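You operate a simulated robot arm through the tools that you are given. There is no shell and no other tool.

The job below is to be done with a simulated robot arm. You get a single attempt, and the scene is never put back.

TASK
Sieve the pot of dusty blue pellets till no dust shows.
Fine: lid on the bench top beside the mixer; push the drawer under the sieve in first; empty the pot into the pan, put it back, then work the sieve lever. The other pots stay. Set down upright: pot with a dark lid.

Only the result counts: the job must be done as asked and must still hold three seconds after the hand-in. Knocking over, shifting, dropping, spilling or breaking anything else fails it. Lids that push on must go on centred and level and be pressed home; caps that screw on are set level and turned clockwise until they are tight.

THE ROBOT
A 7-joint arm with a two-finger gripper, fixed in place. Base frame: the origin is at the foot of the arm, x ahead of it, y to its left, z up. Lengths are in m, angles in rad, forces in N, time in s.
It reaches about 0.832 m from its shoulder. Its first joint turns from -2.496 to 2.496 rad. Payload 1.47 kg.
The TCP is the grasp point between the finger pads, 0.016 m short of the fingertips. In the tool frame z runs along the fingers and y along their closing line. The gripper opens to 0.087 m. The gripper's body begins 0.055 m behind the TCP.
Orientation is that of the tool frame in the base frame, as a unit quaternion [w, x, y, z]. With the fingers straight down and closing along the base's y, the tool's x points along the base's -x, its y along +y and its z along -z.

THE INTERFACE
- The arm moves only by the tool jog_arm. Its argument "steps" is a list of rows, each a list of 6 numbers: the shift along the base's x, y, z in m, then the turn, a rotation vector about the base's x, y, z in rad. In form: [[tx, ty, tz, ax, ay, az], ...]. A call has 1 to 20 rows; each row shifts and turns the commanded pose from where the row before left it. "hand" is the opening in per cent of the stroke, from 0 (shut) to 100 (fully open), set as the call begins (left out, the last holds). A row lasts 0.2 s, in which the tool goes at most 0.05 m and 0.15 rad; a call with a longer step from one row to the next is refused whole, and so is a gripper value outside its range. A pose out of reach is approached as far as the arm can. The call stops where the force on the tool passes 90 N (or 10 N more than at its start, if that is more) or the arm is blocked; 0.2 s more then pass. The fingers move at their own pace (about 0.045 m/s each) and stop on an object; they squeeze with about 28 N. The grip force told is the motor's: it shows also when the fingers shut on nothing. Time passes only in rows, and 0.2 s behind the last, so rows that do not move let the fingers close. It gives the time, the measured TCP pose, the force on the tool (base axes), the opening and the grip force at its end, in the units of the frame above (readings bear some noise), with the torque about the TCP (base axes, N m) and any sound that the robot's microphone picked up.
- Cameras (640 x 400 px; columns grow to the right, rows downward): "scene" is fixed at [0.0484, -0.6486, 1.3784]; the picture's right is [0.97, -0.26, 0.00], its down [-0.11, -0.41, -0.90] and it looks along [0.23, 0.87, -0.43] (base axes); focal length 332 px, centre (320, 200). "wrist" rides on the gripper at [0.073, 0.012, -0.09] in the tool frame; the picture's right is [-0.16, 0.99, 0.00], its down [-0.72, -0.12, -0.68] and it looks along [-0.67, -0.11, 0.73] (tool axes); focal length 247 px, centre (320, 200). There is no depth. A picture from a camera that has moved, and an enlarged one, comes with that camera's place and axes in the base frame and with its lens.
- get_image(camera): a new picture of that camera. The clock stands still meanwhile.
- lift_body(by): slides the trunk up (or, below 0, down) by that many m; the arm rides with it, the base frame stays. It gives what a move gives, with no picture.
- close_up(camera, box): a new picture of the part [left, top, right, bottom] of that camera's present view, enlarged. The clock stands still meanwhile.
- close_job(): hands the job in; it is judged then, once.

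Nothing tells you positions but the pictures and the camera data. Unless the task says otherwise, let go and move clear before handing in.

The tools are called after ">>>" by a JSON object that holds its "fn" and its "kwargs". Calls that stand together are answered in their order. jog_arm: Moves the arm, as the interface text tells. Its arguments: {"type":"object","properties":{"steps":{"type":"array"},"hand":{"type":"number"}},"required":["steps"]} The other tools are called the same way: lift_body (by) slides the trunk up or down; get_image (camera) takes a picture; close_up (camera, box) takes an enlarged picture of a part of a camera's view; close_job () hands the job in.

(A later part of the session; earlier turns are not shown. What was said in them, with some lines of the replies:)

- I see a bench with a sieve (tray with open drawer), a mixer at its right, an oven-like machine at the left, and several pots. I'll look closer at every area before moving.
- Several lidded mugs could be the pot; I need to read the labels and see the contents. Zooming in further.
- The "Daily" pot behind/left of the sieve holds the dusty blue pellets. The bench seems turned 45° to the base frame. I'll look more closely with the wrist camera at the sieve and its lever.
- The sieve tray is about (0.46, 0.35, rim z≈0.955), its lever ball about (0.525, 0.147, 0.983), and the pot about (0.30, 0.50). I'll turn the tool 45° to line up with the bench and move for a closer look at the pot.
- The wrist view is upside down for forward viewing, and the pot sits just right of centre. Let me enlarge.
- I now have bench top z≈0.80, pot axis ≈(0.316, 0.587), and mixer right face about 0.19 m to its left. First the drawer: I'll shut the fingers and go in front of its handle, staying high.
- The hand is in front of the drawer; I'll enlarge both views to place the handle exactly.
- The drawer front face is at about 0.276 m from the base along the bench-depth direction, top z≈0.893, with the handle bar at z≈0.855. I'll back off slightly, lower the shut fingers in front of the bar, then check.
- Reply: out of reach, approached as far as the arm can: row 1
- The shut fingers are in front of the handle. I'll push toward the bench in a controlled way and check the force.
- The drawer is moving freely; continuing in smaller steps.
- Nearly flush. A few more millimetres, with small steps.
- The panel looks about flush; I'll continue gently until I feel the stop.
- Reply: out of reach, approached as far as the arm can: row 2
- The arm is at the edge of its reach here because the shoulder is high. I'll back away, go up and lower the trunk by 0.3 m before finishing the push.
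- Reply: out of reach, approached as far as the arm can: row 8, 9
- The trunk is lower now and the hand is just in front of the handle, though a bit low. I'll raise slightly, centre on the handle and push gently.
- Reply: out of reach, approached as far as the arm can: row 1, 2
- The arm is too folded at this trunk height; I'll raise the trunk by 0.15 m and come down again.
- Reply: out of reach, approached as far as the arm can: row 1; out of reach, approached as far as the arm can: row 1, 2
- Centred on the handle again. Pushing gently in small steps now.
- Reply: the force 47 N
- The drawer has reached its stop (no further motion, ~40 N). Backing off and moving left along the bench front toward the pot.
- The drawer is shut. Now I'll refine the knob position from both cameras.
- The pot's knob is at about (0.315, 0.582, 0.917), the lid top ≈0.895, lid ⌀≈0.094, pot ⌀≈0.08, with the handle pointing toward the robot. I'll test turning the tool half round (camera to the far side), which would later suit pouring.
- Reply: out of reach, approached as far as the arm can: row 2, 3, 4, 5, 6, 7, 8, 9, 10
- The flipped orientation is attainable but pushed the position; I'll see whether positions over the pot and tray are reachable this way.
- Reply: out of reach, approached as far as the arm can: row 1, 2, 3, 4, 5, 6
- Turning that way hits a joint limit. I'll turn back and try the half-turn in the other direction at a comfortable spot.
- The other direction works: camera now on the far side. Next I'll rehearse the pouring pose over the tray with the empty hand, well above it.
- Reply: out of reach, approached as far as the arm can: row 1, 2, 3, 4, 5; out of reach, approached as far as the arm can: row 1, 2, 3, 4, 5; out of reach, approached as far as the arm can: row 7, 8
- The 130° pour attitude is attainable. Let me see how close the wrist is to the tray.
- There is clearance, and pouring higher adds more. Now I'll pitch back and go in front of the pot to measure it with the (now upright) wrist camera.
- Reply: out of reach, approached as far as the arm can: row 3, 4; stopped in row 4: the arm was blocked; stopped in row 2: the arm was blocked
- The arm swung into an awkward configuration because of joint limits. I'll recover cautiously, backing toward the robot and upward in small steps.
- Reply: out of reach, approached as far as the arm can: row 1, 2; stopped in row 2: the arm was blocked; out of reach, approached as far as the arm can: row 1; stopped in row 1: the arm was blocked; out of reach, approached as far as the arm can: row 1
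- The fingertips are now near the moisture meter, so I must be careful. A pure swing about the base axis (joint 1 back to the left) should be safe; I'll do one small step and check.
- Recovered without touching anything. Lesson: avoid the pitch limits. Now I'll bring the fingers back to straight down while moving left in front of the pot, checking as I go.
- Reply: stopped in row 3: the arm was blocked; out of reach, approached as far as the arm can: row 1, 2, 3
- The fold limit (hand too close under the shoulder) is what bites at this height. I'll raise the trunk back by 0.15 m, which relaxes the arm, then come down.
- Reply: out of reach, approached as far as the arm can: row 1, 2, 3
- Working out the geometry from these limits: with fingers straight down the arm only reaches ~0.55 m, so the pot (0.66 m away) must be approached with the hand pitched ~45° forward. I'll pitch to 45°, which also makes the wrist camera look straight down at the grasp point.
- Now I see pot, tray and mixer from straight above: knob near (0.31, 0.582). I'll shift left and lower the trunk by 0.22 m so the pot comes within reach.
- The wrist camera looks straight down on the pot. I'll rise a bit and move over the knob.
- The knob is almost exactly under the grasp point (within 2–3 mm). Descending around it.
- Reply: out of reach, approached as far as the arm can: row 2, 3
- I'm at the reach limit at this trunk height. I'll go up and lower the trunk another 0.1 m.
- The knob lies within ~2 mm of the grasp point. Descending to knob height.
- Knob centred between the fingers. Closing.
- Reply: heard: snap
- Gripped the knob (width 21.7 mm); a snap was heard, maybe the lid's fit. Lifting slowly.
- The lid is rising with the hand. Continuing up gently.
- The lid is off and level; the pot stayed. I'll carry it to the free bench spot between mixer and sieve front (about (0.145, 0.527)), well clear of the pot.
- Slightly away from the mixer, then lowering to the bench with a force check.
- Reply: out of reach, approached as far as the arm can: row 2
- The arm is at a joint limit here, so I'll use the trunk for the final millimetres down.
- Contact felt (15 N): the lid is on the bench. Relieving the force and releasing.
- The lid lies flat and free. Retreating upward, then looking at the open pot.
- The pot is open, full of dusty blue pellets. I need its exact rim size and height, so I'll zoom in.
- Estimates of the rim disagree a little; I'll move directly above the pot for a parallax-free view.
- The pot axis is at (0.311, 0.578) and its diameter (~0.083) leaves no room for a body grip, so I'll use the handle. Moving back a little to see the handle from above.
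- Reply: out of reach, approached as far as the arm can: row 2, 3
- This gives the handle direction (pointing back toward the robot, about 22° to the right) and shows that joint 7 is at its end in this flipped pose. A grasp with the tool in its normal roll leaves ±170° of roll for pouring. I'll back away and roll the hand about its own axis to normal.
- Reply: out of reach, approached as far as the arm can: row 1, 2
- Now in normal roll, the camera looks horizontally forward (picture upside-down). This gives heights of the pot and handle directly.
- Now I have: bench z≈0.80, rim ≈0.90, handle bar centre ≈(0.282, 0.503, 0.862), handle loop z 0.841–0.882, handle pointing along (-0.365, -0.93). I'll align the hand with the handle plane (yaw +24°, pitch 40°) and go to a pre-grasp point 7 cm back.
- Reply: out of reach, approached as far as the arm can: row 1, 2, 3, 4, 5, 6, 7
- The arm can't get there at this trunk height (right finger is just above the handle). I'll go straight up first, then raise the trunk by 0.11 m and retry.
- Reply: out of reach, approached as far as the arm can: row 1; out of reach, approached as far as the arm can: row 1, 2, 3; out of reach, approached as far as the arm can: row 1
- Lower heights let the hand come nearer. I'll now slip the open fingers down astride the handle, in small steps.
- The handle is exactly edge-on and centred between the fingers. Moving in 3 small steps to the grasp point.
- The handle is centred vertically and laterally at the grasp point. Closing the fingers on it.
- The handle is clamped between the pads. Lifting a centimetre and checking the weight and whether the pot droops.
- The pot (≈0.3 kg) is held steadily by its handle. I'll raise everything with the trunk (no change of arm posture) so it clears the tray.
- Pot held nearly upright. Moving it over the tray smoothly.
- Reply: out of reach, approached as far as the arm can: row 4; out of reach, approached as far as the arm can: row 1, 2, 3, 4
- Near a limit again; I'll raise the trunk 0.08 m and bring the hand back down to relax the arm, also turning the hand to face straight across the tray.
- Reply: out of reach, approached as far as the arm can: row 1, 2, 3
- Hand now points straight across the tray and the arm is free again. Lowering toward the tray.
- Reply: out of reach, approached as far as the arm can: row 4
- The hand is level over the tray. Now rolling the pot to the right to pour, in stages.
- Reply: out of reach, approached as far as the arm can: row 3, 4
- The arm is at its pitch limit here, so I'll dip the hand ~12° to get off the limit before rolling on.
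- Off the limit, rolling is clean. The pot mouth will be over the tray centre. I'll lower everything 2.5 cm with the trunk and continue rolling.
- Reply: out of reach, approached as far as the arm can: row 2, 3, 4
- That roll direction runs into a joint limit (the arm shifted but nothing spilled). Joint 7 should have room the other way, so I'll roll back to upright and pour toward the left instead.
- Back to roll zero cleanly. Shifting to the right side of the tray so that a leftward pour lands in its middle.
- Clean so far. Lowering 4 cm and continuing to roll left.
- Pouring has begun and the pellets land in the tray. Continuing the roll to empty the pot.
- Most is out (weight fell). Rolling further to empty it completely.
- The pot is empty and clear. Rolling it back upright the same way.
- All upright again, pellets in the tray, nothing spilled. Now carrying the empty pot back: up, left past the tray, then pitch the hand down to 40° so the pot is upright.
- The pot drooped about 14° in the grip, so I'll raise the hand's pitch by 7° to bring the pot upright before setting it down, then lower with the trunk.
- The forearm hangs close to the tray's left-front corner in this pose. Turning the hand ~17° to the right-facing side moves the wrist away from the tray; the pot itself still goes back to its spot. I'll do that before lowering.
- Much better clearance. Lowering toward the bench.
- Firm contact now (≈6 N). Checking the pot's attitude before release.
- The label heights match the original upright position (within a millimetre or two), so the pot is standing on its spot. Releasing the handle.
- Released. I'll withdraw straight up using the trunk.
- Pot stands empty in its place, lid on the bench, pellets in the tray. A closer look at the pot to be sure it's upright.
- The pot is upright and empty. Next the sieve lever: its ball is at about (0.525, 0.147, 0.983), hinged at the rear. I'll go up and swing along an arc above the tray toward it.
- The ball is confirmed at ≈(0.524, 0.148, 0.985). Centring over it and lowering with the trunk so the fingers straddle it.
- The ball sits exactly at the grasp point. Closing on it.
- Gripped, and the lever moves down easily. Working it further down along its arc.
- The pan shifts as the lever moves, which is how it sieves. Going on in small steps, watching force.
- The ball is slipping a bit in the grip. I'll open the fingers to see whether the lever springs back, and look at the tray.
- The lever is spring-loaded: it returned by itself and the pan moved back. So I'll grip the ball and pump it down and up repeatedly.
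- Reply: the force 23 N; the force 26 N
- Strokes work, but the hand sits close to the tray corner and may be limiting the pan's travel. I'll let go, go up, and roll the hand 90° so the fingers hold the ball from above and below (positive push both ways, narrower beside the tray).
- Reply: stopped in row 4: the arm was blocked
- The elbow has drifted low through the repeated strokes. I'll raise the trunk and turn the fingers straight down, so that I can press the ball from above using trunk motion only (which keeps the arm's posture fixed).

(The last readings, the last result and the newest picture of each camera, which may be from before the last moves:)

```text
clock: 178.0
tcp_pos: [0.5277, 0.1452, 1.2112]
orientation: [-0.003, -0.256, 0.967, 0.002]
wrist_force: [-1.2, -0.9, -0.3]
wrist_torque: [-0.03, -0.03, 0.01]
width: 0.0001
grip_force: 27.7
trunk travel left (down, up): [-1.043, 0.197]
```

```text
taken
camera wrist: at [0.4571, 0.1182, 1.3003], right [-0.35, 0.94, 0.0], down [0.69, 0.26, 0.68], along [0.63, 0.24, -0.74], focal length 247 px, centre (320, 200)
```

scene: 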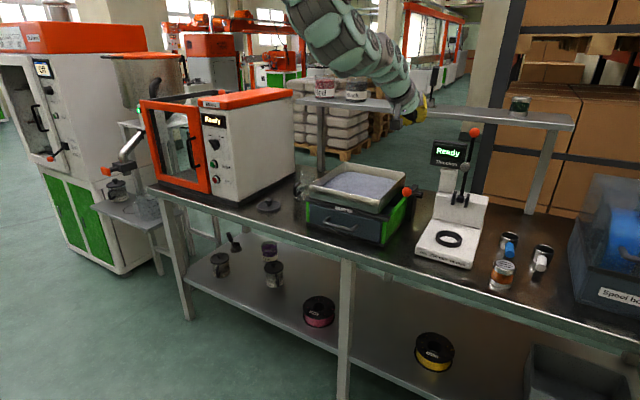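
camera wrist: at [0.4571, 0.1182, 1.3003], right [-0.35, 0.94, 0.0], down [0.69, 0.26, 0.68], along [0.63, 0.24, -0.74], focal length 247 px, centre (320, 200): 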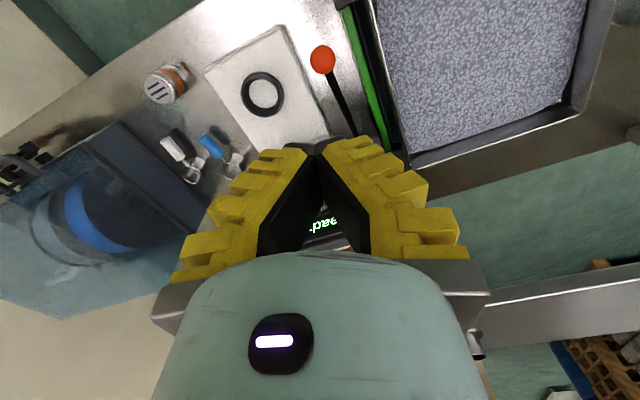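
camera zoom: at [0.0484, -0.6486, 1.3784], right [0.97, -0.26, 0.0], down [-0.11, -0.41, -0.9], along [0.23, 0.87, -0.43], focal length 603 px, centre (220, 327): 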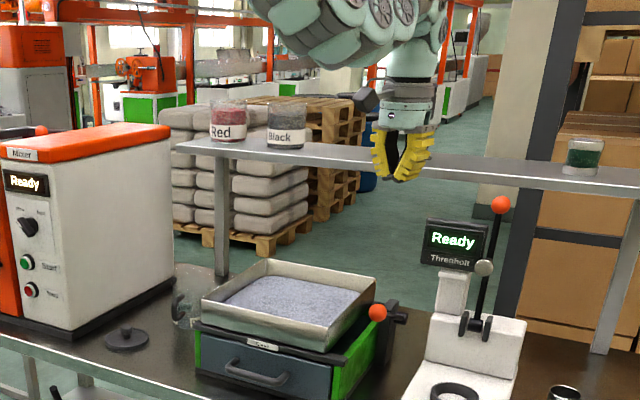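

Fingers are straight down above the lever ball with the arm posture high. Aligning and lowering with the trunk to just above the ball.

>>> {"fn": "jog_arm", "kwargs": {"steps": [[-0.0051, -0.0055, 0, 0, 0, 0]]}}

>>> {"fn": "lift_body", "kwargs": {"by": -0.16}}

>>> {"fn": "close_up", "kwargs": {"camera": "scene", "box": [300, 60, 480, 240]}}

>>> {"fn": "get_image", "kwargs": {"camera": "wrist"}}

```text
clock: 178.4
tcp_pos: [0.5206, 0.1394, 1.2097]
orientation: [-0.002, -0.257, 0.967, 0.002]
wrist_force: [0.1, -0.3, 0.3]
wrist_torque: [0.01, -0.02, -0.03]
width: 0.0
grip_force: 27.8
trunk travel left (down, up): [-1.043, 0.197]
```

```text
clock: 180.2
tcp_pos: [0.5205, 0.1394, 1.0493]
orientation: [-0.002, -0.256, 0.967, 0.002]
wrist_force: [-0.7, 1.6, -0.7]
wrist_torque: [0.02, 0.01, -0.01]
width: 0.0
grip_force: 28.3
trunk travel left (down, up): [-0.883, 0.357]
```

```text
2.22 times, centred on (390, 150) of scene
camera zoom: at [0.0484, -0.6486, 1.3784], right [0.97, -0.26, 0.0], down [-0.11, -0.41, -0.9], along [0.23, 0.87, -0.43], focal length 737 px, centre (164, 311)
```

zoom: 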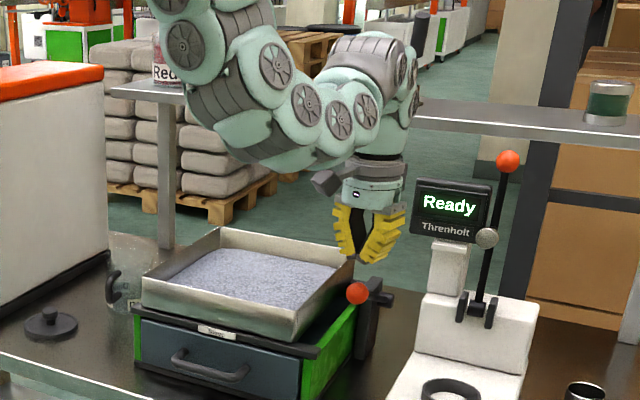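

```text
taken
camera wrist: at [0.4516, 0.1124, 1.1394], right [-0.35, 0.94, 0.01], down [0.69, 0.26, 0.68], along [0.63, 0.24, -0.74], focal length 247 px, centre (320, 200)
```

wrist: 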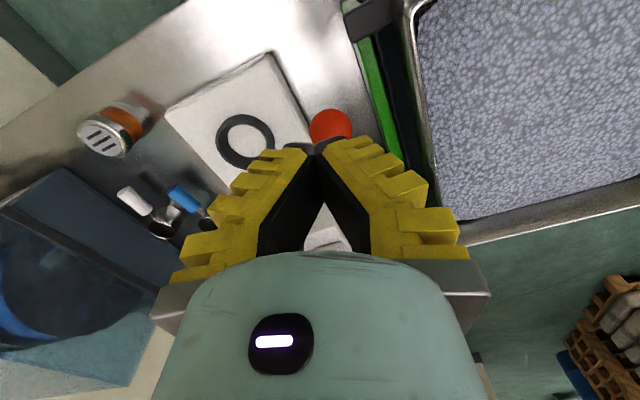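

Positioned. Lowering onto the ball and pressing a first test stroke.

>>> {"fn": "lift_body", "kwargs": {"by": -0.035}}

>>> {"fn": "lift_body", "kwargs": {"by": -0.02}}

>>> {"fn": "lift_body", "kwargs": {"by": -0.02}}

>>> {"fn": "close_up", "kwargs": {"camera": "scene", "box": [320, 120, 450, 230]}}

```text
clock: 181.0
tcp_pos: [0.5211, 0.1388, 1.0142]
orientation: [-0.001, -0.257, 0.966, 0.002]
wrist_force: [-0.1, -0.5, 0.4]
wrist_torque: [0.0, 0.04, 0.01]
width: 0.0
grip_force: 27.9
trunk travel left (down, up): [-0.848, 0.392]
```

```text
clock: 181.7
tcp_pos: [0.5222, 0.1403, 0.9954]
orientation: [-0.002, -0.258, 0.966, 0.003]
wrist_force: [0.6, 0.7, 2.4]
wrist_torque: [0.04, -0.02, -0.01]
width: 0.0
grip_force: 28.2
trunk travel left (down, up): [-0.828, 0.412]
```

```text
clock: 182.3
tcp_pos: [0.5213, 0.1401, 0.975]
orientation: [-0.002, -0.257, 0.966, 0.003]
wrist_force: [-2.0, 0.0, 3.1]
wrist_torque: [0.0, 0.07, 0.02]
width: 0.0
grip_force: 28.1
trunk travel left (down, up): [-0.808, 0.432]
```

```text
3.64 times, centred on (385, 175) of scene
camera zoom: at [0.0484, -0.6486, 1.3784], right [0.97, -0.26, 0.0], down [-0.11, -0.41, -0.9], along [0.23, 0.87, -0.43], focal length 1207 px, centre (84, 291)
```

zoom: 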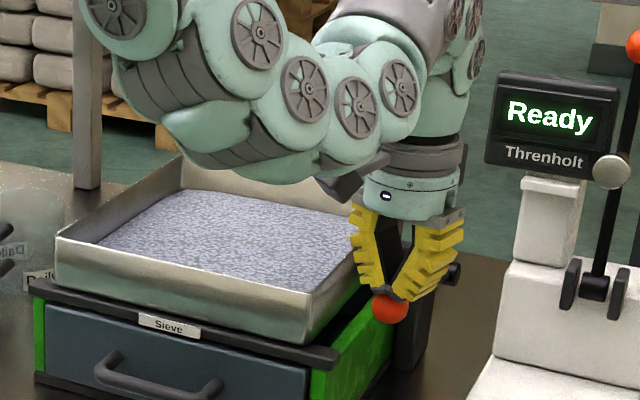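

The ball goes down under light force. Pressing further to find the bottom of the stroke.

>>> {"fn": "lift_body", "kwargs": {"by": -0.02}}

>>> {"fn": "lift_body", "kwargs": {"by": -0.02}}

>>> {"fn": "close_up", "kwargs": {"camera": "scene", "box": [320, 120, 450, 230]}}

>>> {"fn": "get_image", "kwargs": {"camera": "wrist"}}

```text
clock: 183.0
tcp_pos: [0.5223, 0.1394, 0.9565]
orientation: [-0.002, -0.258, 0.966, 0.003]
wrist_force: [-0.8, -0.4, 3.9]
wrist_torque: [0.03, 0.05, 0.02]
width: 0.0
grip_force: 27.7
trunk travel left (down, up): [-0.788, 0.452]
```

```text
clock: 183.7
tcp_pos: [0.5209, 0.1387, 0.936]
orientation: [-0.001, -0.257, 0.966, 0.002]
wrist_force: [-1.7, 0.6, 4.5]
wrist_torque: [-0.02, 0.11, 0.01]
width: 0.0002
grip_force: 28.4
trunk travel left (down, up): [-0.768, 0.472]
```

```text
3.64 times, centred on (385, 175) of scene
camera zoom: at [0.0484, -0.6486, 1.3784], right [0.97, -0.26, 0.0], down [-0.11, -0.41, -0.9], along [0.23, 0.87, -0.43], focal length 1207 px, centre (84, 291)
```

zoom: 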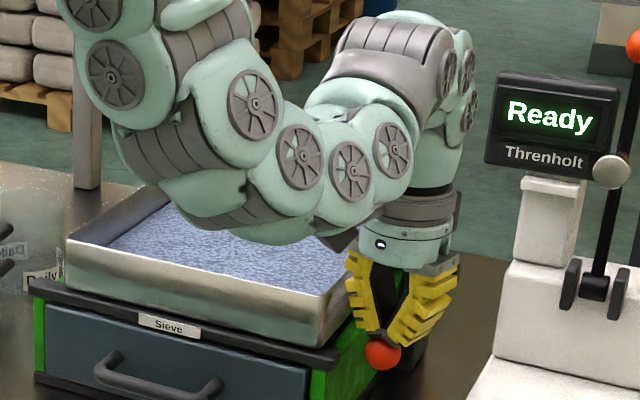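

```text
taken
camera wrist: at [0.4516, 0.1125, 1.0244], right [-0.35, 0.94, 0.01], down [0.69, 0.26, 0.68], along [0.63, 0.24, -0.74], focal length 247 px, centre (320, 200)
```

wrist: 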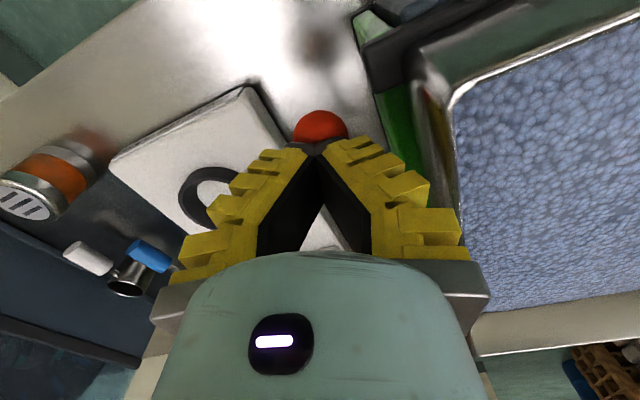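

The pellets already look bluer: the sieving works with real strokes. Pumping with full strokes using the trunk.

>>> {"fn": "lift_body", "kwargs": {"by": 0.08}}

>>> {"fn": "lift_body", "kwargs": {"by": -0.08}}

>>> {"fn": "lift_body", "kwargs": {"by": 0.08}}

>>> {"fn": "lift_body", "kwargs": {"by": -0.08}}

>>> {"fn": "lift_body", "kwargs": {"by": 0.08}}

>>> {"fn": "get_image", "kwargs": {"camera": "wrist"}}

>>> {"fn": "close_up", "kwargs": {"camera": "scene", "box": [310, 140, 450, 230]}}

```text
clock: 184.8
tcp_pos: [0.5211, 0.1404, 1.015]
orientation: [-0.002, -0.257, 0.966, 0.002]
wrist_force: [-0.4, -0.8, -0.8]
wrist_torque: [0.03, 0.01, 0.0]
width: 0.0001
grip_force: 28.1
trunk travel left (down, up): [-0.848, 0.392]
```

```text
clock: 186.0
tcp_pos: [0.5203, 0.1396, 0.9345]
orientation: [-0.002, -0.258, 0.966, 0.003]
wrist_force: [-1.1, 1.3, 5.0]
wrist_torque: [-0.01, 0.08, 0.06]
width: 0.0
grip_force: 27.4
trunk travel left (down, up): [-0.768, 0.472]
```

```text
clock: 187.2
tcp_pos: [0.5215, 0.1393, 1.0141]
orientation: [-0.002, -0.258, 0.966, 0.002]
wrist_force: [0.2, 0.3, -0.5]
wrist_torque: [-0.01, -0.02, 0.01]
width: 0.0
grip_force: 28.3
trunk travel left (down, up): [-0.848, 0.392]
```

```text
clock: 188.3
tcp_pos: [0.5203, 0.14, 0.9351]
orientation: [-0.002, -0.256, 0.967, 0.003]
wrist_force: [-2.5, 0.9, 4.9]
wrist_torque: [0.02, 0.06, 0.05]
width: 0.0
grip_force: 27.9
trunk travel left (down, up): [-0.768, 0.472]
```

```text
clock: 189.5
tcp_pos: [0.5208, 0.1395, 1.014]
orientation: [-0.003, -0.257, 0.966, 0.002]
wrist_force: [-0.3, -0.2, 0.8]
wrist_torque: [0.02, 0.0, 0.01]
width: 0.0
grip_force: 28.0
trunk travel left (down, up): [-0.848, 0.392]
```

```text
taken
camera wrist: at [0.4513, 0.1121, 1.1041], right [-0.35, 0.94, 0.0], down [0.69, 0.26, 0.68], along [0.63, 0.24, -0.74], focal length 247 px, centre (320, 200)
```

wrist: 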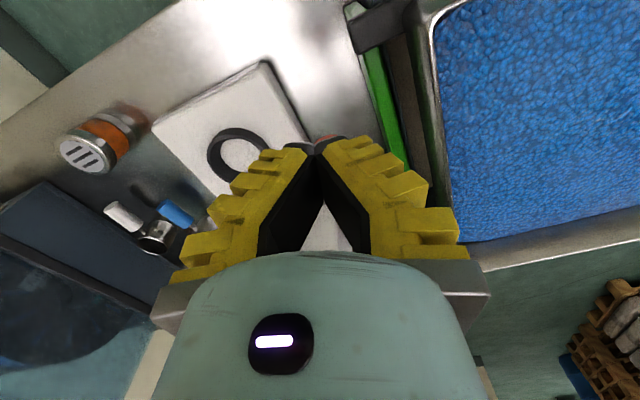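

```text
4.44 times, centred on (380, 185) of scene
camera zoom: at [0.0484, -0.6486, 1.3784], right [0.97, -0.26, 0.0], down [-0.11, -0.41, -0.9], along [0.23, 0.87, -0.43], focal length 1475 px, centre (53, 267)
```

zoom: 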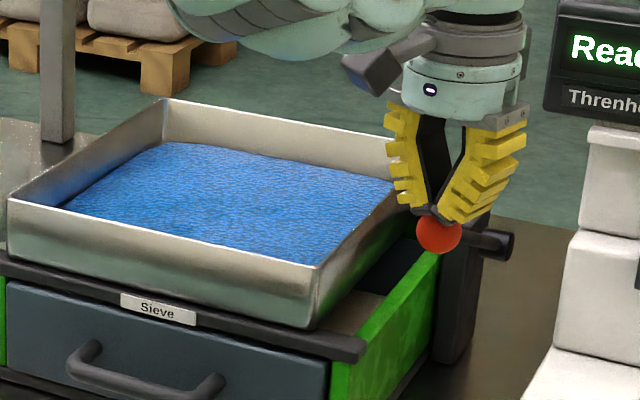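

The pellets are turning vivid blue. A few more strokes to be sure no dust remains.

>>> {"fn": "lift_body", "kwargs": {"by": -0.08}}

>>> {"fn": "lift_body", "kwargs": {"by": 0.08}}

>>> {"fn": "lift_body", "kwargs": {"by": -0.08}}

>>> {"fn": "lift_body", "kwargs": {"by": 0.08}}

>>> {"fn": "get_image", "kwargs": {"camera": "wrist"}}

>>> {"fn": "close_up", "kwargs": {"camera": "scene", "box": [310, 140, 450, 230]}}

```text
clock: 190.7
tcp_pos: [0.5205, 0.1397, 0.9355]
orientation: [-0.002, -0.257, 0.966, 0.003]
wrist_force: [-1.5, 0.0, 3.9]
wrist_torque: [0.0, 0.06, 0.04]
width: 0.0002
grip_force: 28.0
trunk travel left (down, up): [-0.768, 0.472]
```

```text
clock: 191.8
tcp_pos: [0.5202, 0.1404, 1.0139]
orientation: [-0.003, -0.256, 0.967, 0.002]
wrist_force: [0.2, 1.4, -0.1]
wrist_torque: [-0.03, -0.04, 0.01]
width: 0.0
grip_force: 28.1
trunk travel left (down, up): [-0.848, 0.392]
```

```text
clock: 193.0
tcp_pos: [0.5207, 0.1403, 0.9349]
orientation: [-0.002, -0.256, 0.967, 0.003]
wrist_force: [-1.3, 0.8, 4.7]
wrist_torque: [0.03, 0.09, 0.05]
width: 0.0
grip_force: 28.3
trunk travel left (down, up): [-0.768, 0.472]
```

```text
clock: 194.2
tcp_pos: [0.5208, 0.1402, 1.0147]
orientation: [-0.003, -0.257, 0.966, 0.003]
wrist_force: [0.0, 0.0, 0.4]
wrist_torque: [-0.04, -0.04, 0.03]
width: 0.0
grip_force: 27.6
trunk travel left (down, up): [-0.848, 0.392]
```

```text
taken
camera wrist: at [0.4513, 0.1122, 1.1041], right [-0.35, 0.94, 0.0], down [0.69, 0.26, 0.68], along [0.63, 0.24, -0.74], focal length 247 px, centre (320, 200)
```

wrist: 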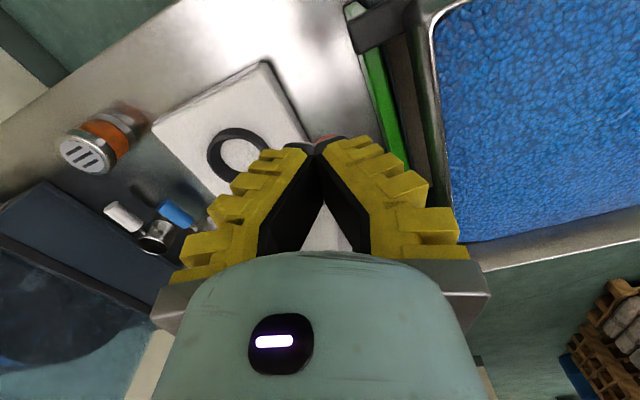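

```text
4.44 times, centred on (380, 185) of scene
camera zoom: at [0.0484, -0.6486, 1.3784], right [0.97, -0.26, 0.0], down [-0.11, -0.41, -0.9], along [0.23, 0.87, -0.43], focal length 1475 px, centre (53, 267)
```

zoom: 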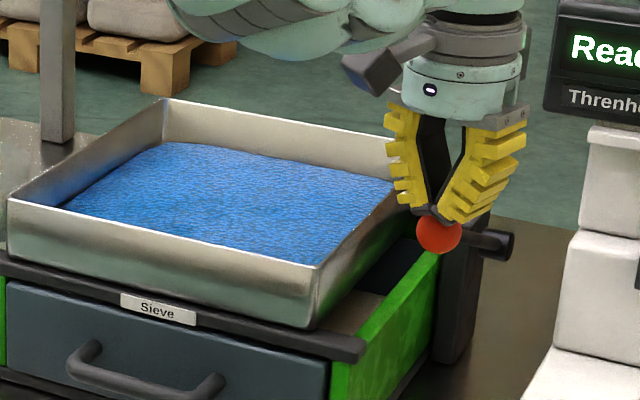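

The colour no longer changes, so it's clean; two more strokes for margin, then I'll move clear and check everything.

>>> {"fn": "lift_body", "kwargs": {"by": -0.08}}

>>> {"fn": "lift_body", "kwargs": {"by": 0.08}}

>>> {"fn": "lift_body", "kwargs": {"by": -0.08}}

>>> {"fn": "lift_body", "kwargs": {"by": 0.25}}

>>> {"fn": "get_image", "kwargs": {"camera": "scene"}}

>>> {"fn": "close_up", "kwargs": {"camera": "scene", "box": [250, 140, 430, 250]}}

>>> {"fn": "get_image", "kwargs": {"camera": "wrist"}}

```text
clock: 195.4
tcp_pos: [0.5205, 0.1408, 0.9354]
orientation: [-0.001, -0.257, 0.966, 0.003]
wrist_force: [-2.1, 1.0, 3.9]
wrist_torque: [0.01, 0.07, 0.05]
width: 0.0
grip_force: 28.4
trunk travel left (down, up): [-0.768, 0.472]
```

```text
clock: 196.5
tcp_pos: [0.5206, 0.139, 1.0139]
orientation: [-0.003, -0.257, 0.966, 0.002]
wrist_force: [-0.2, -0.4, 0.2]
wrist_torque: [-0.04, 0.02, 0.01]
width: 0.0001
grip_force: 28.0
trunk travel left (down, up): [-0.848, 0.392]
```

```text
clock: 197.7
tcp_pos: [0.5209, 0.141, 0.9352]
orientation: [-0.001, -0.257, 0.966, 0.004]
wrist_force: [-1.6, 0.2, 4.1]
wrist_torque: [0.02, 0.04, 0.05]
width: 0.0
grip_force: 28.4
trunk travel left (down, up): [-0.768, 0.472]
```

```text
clock: 200.3
tcp_pos: [0.5217, 0.1403, 1.1847]
orientation: [-0.002, -0.256, 0.967, 0.002]
wrist_force: [0.7, 0.3, 0.8]
wrist_torque: [-0.03, 0.07, -0.03]
width: 0.0003
grip_force: 28.0
trunk travel left (down, up): [-1.018, 0.222]
```

```text
taken
```

scene: 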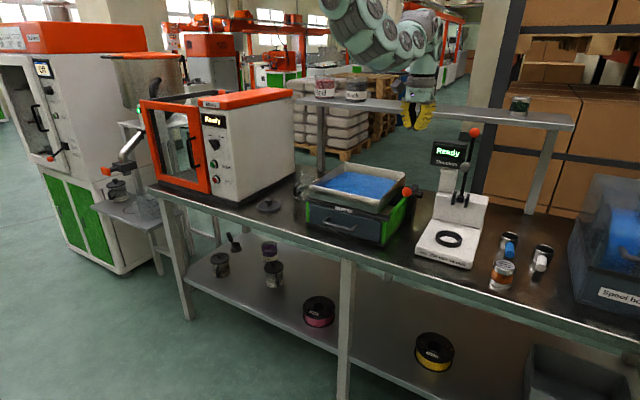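

```text
3.56 times, centred on (340, 195) of scene
camera zoom: at [0.0484, -0.6486, 1.3784], right [0.97, -0.26, 0.0], down [-0.11, -0.41, -0.9], along [0.23, 0.87, -0.43], focal length 1180 px, centre (249, 218)
```

zoom: 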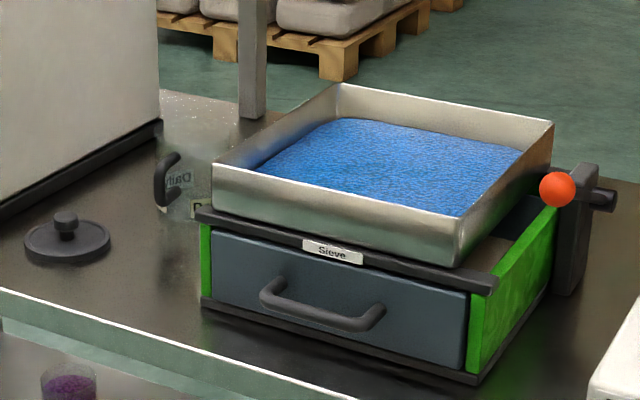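

```text
taken
camera wrist: at [0.4515, 0.1123, 1.2743], right [-0.35, 0.94, 0.01], down [0.69, 0.26, 0.68], along [0.63, 0.24, -0.74], focal length 247 px, centre (320, 200)
```

wrist: 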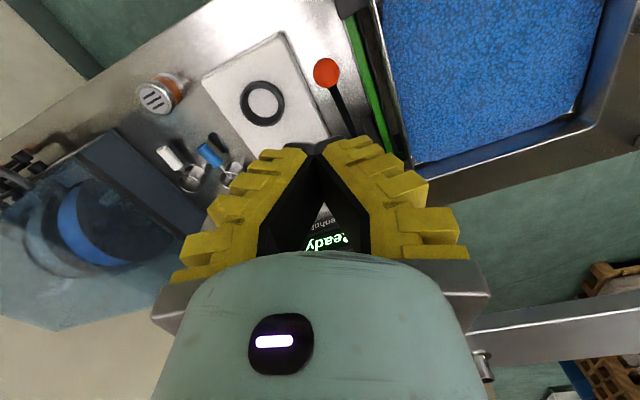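

The sieve tray now shows clean, vivid blue pellets. The drawer is fully in, the empty pot stands upright in its place, and the lid lies flat on the bench beside the mixer. Nothing else looks moved, and the hand is clear, so I'm handing the job in.

>>> {"fn": "close_job", "kwargs": {}}

```text
The job is handed in.
```

The job is handed in. The blue pellets are sieved clean in the pan, and the last strokes made no further change in their colour.

- **Drawer:** I pushed it in first, until it reached its stop.
- **Lid:** it lies flat on the bench top beside the mixer. I heard a snap when the fingers closed on its knob. It then lifted off cleanly, and I saw no damage.
- **Pot:** it was emptied into the pan with no spill that I could see. It is back upright in its place, but its handle now points about 17° away from where it was.
- **Sieve lever:** I worked it with full strokes until no dust showed, and it springs back to rest by itself.

In the last pictures nothing else looked moved. Partway through, the arm swung to within a few centimetres of the Threnholt meter, but I saw no sign that it touched it.
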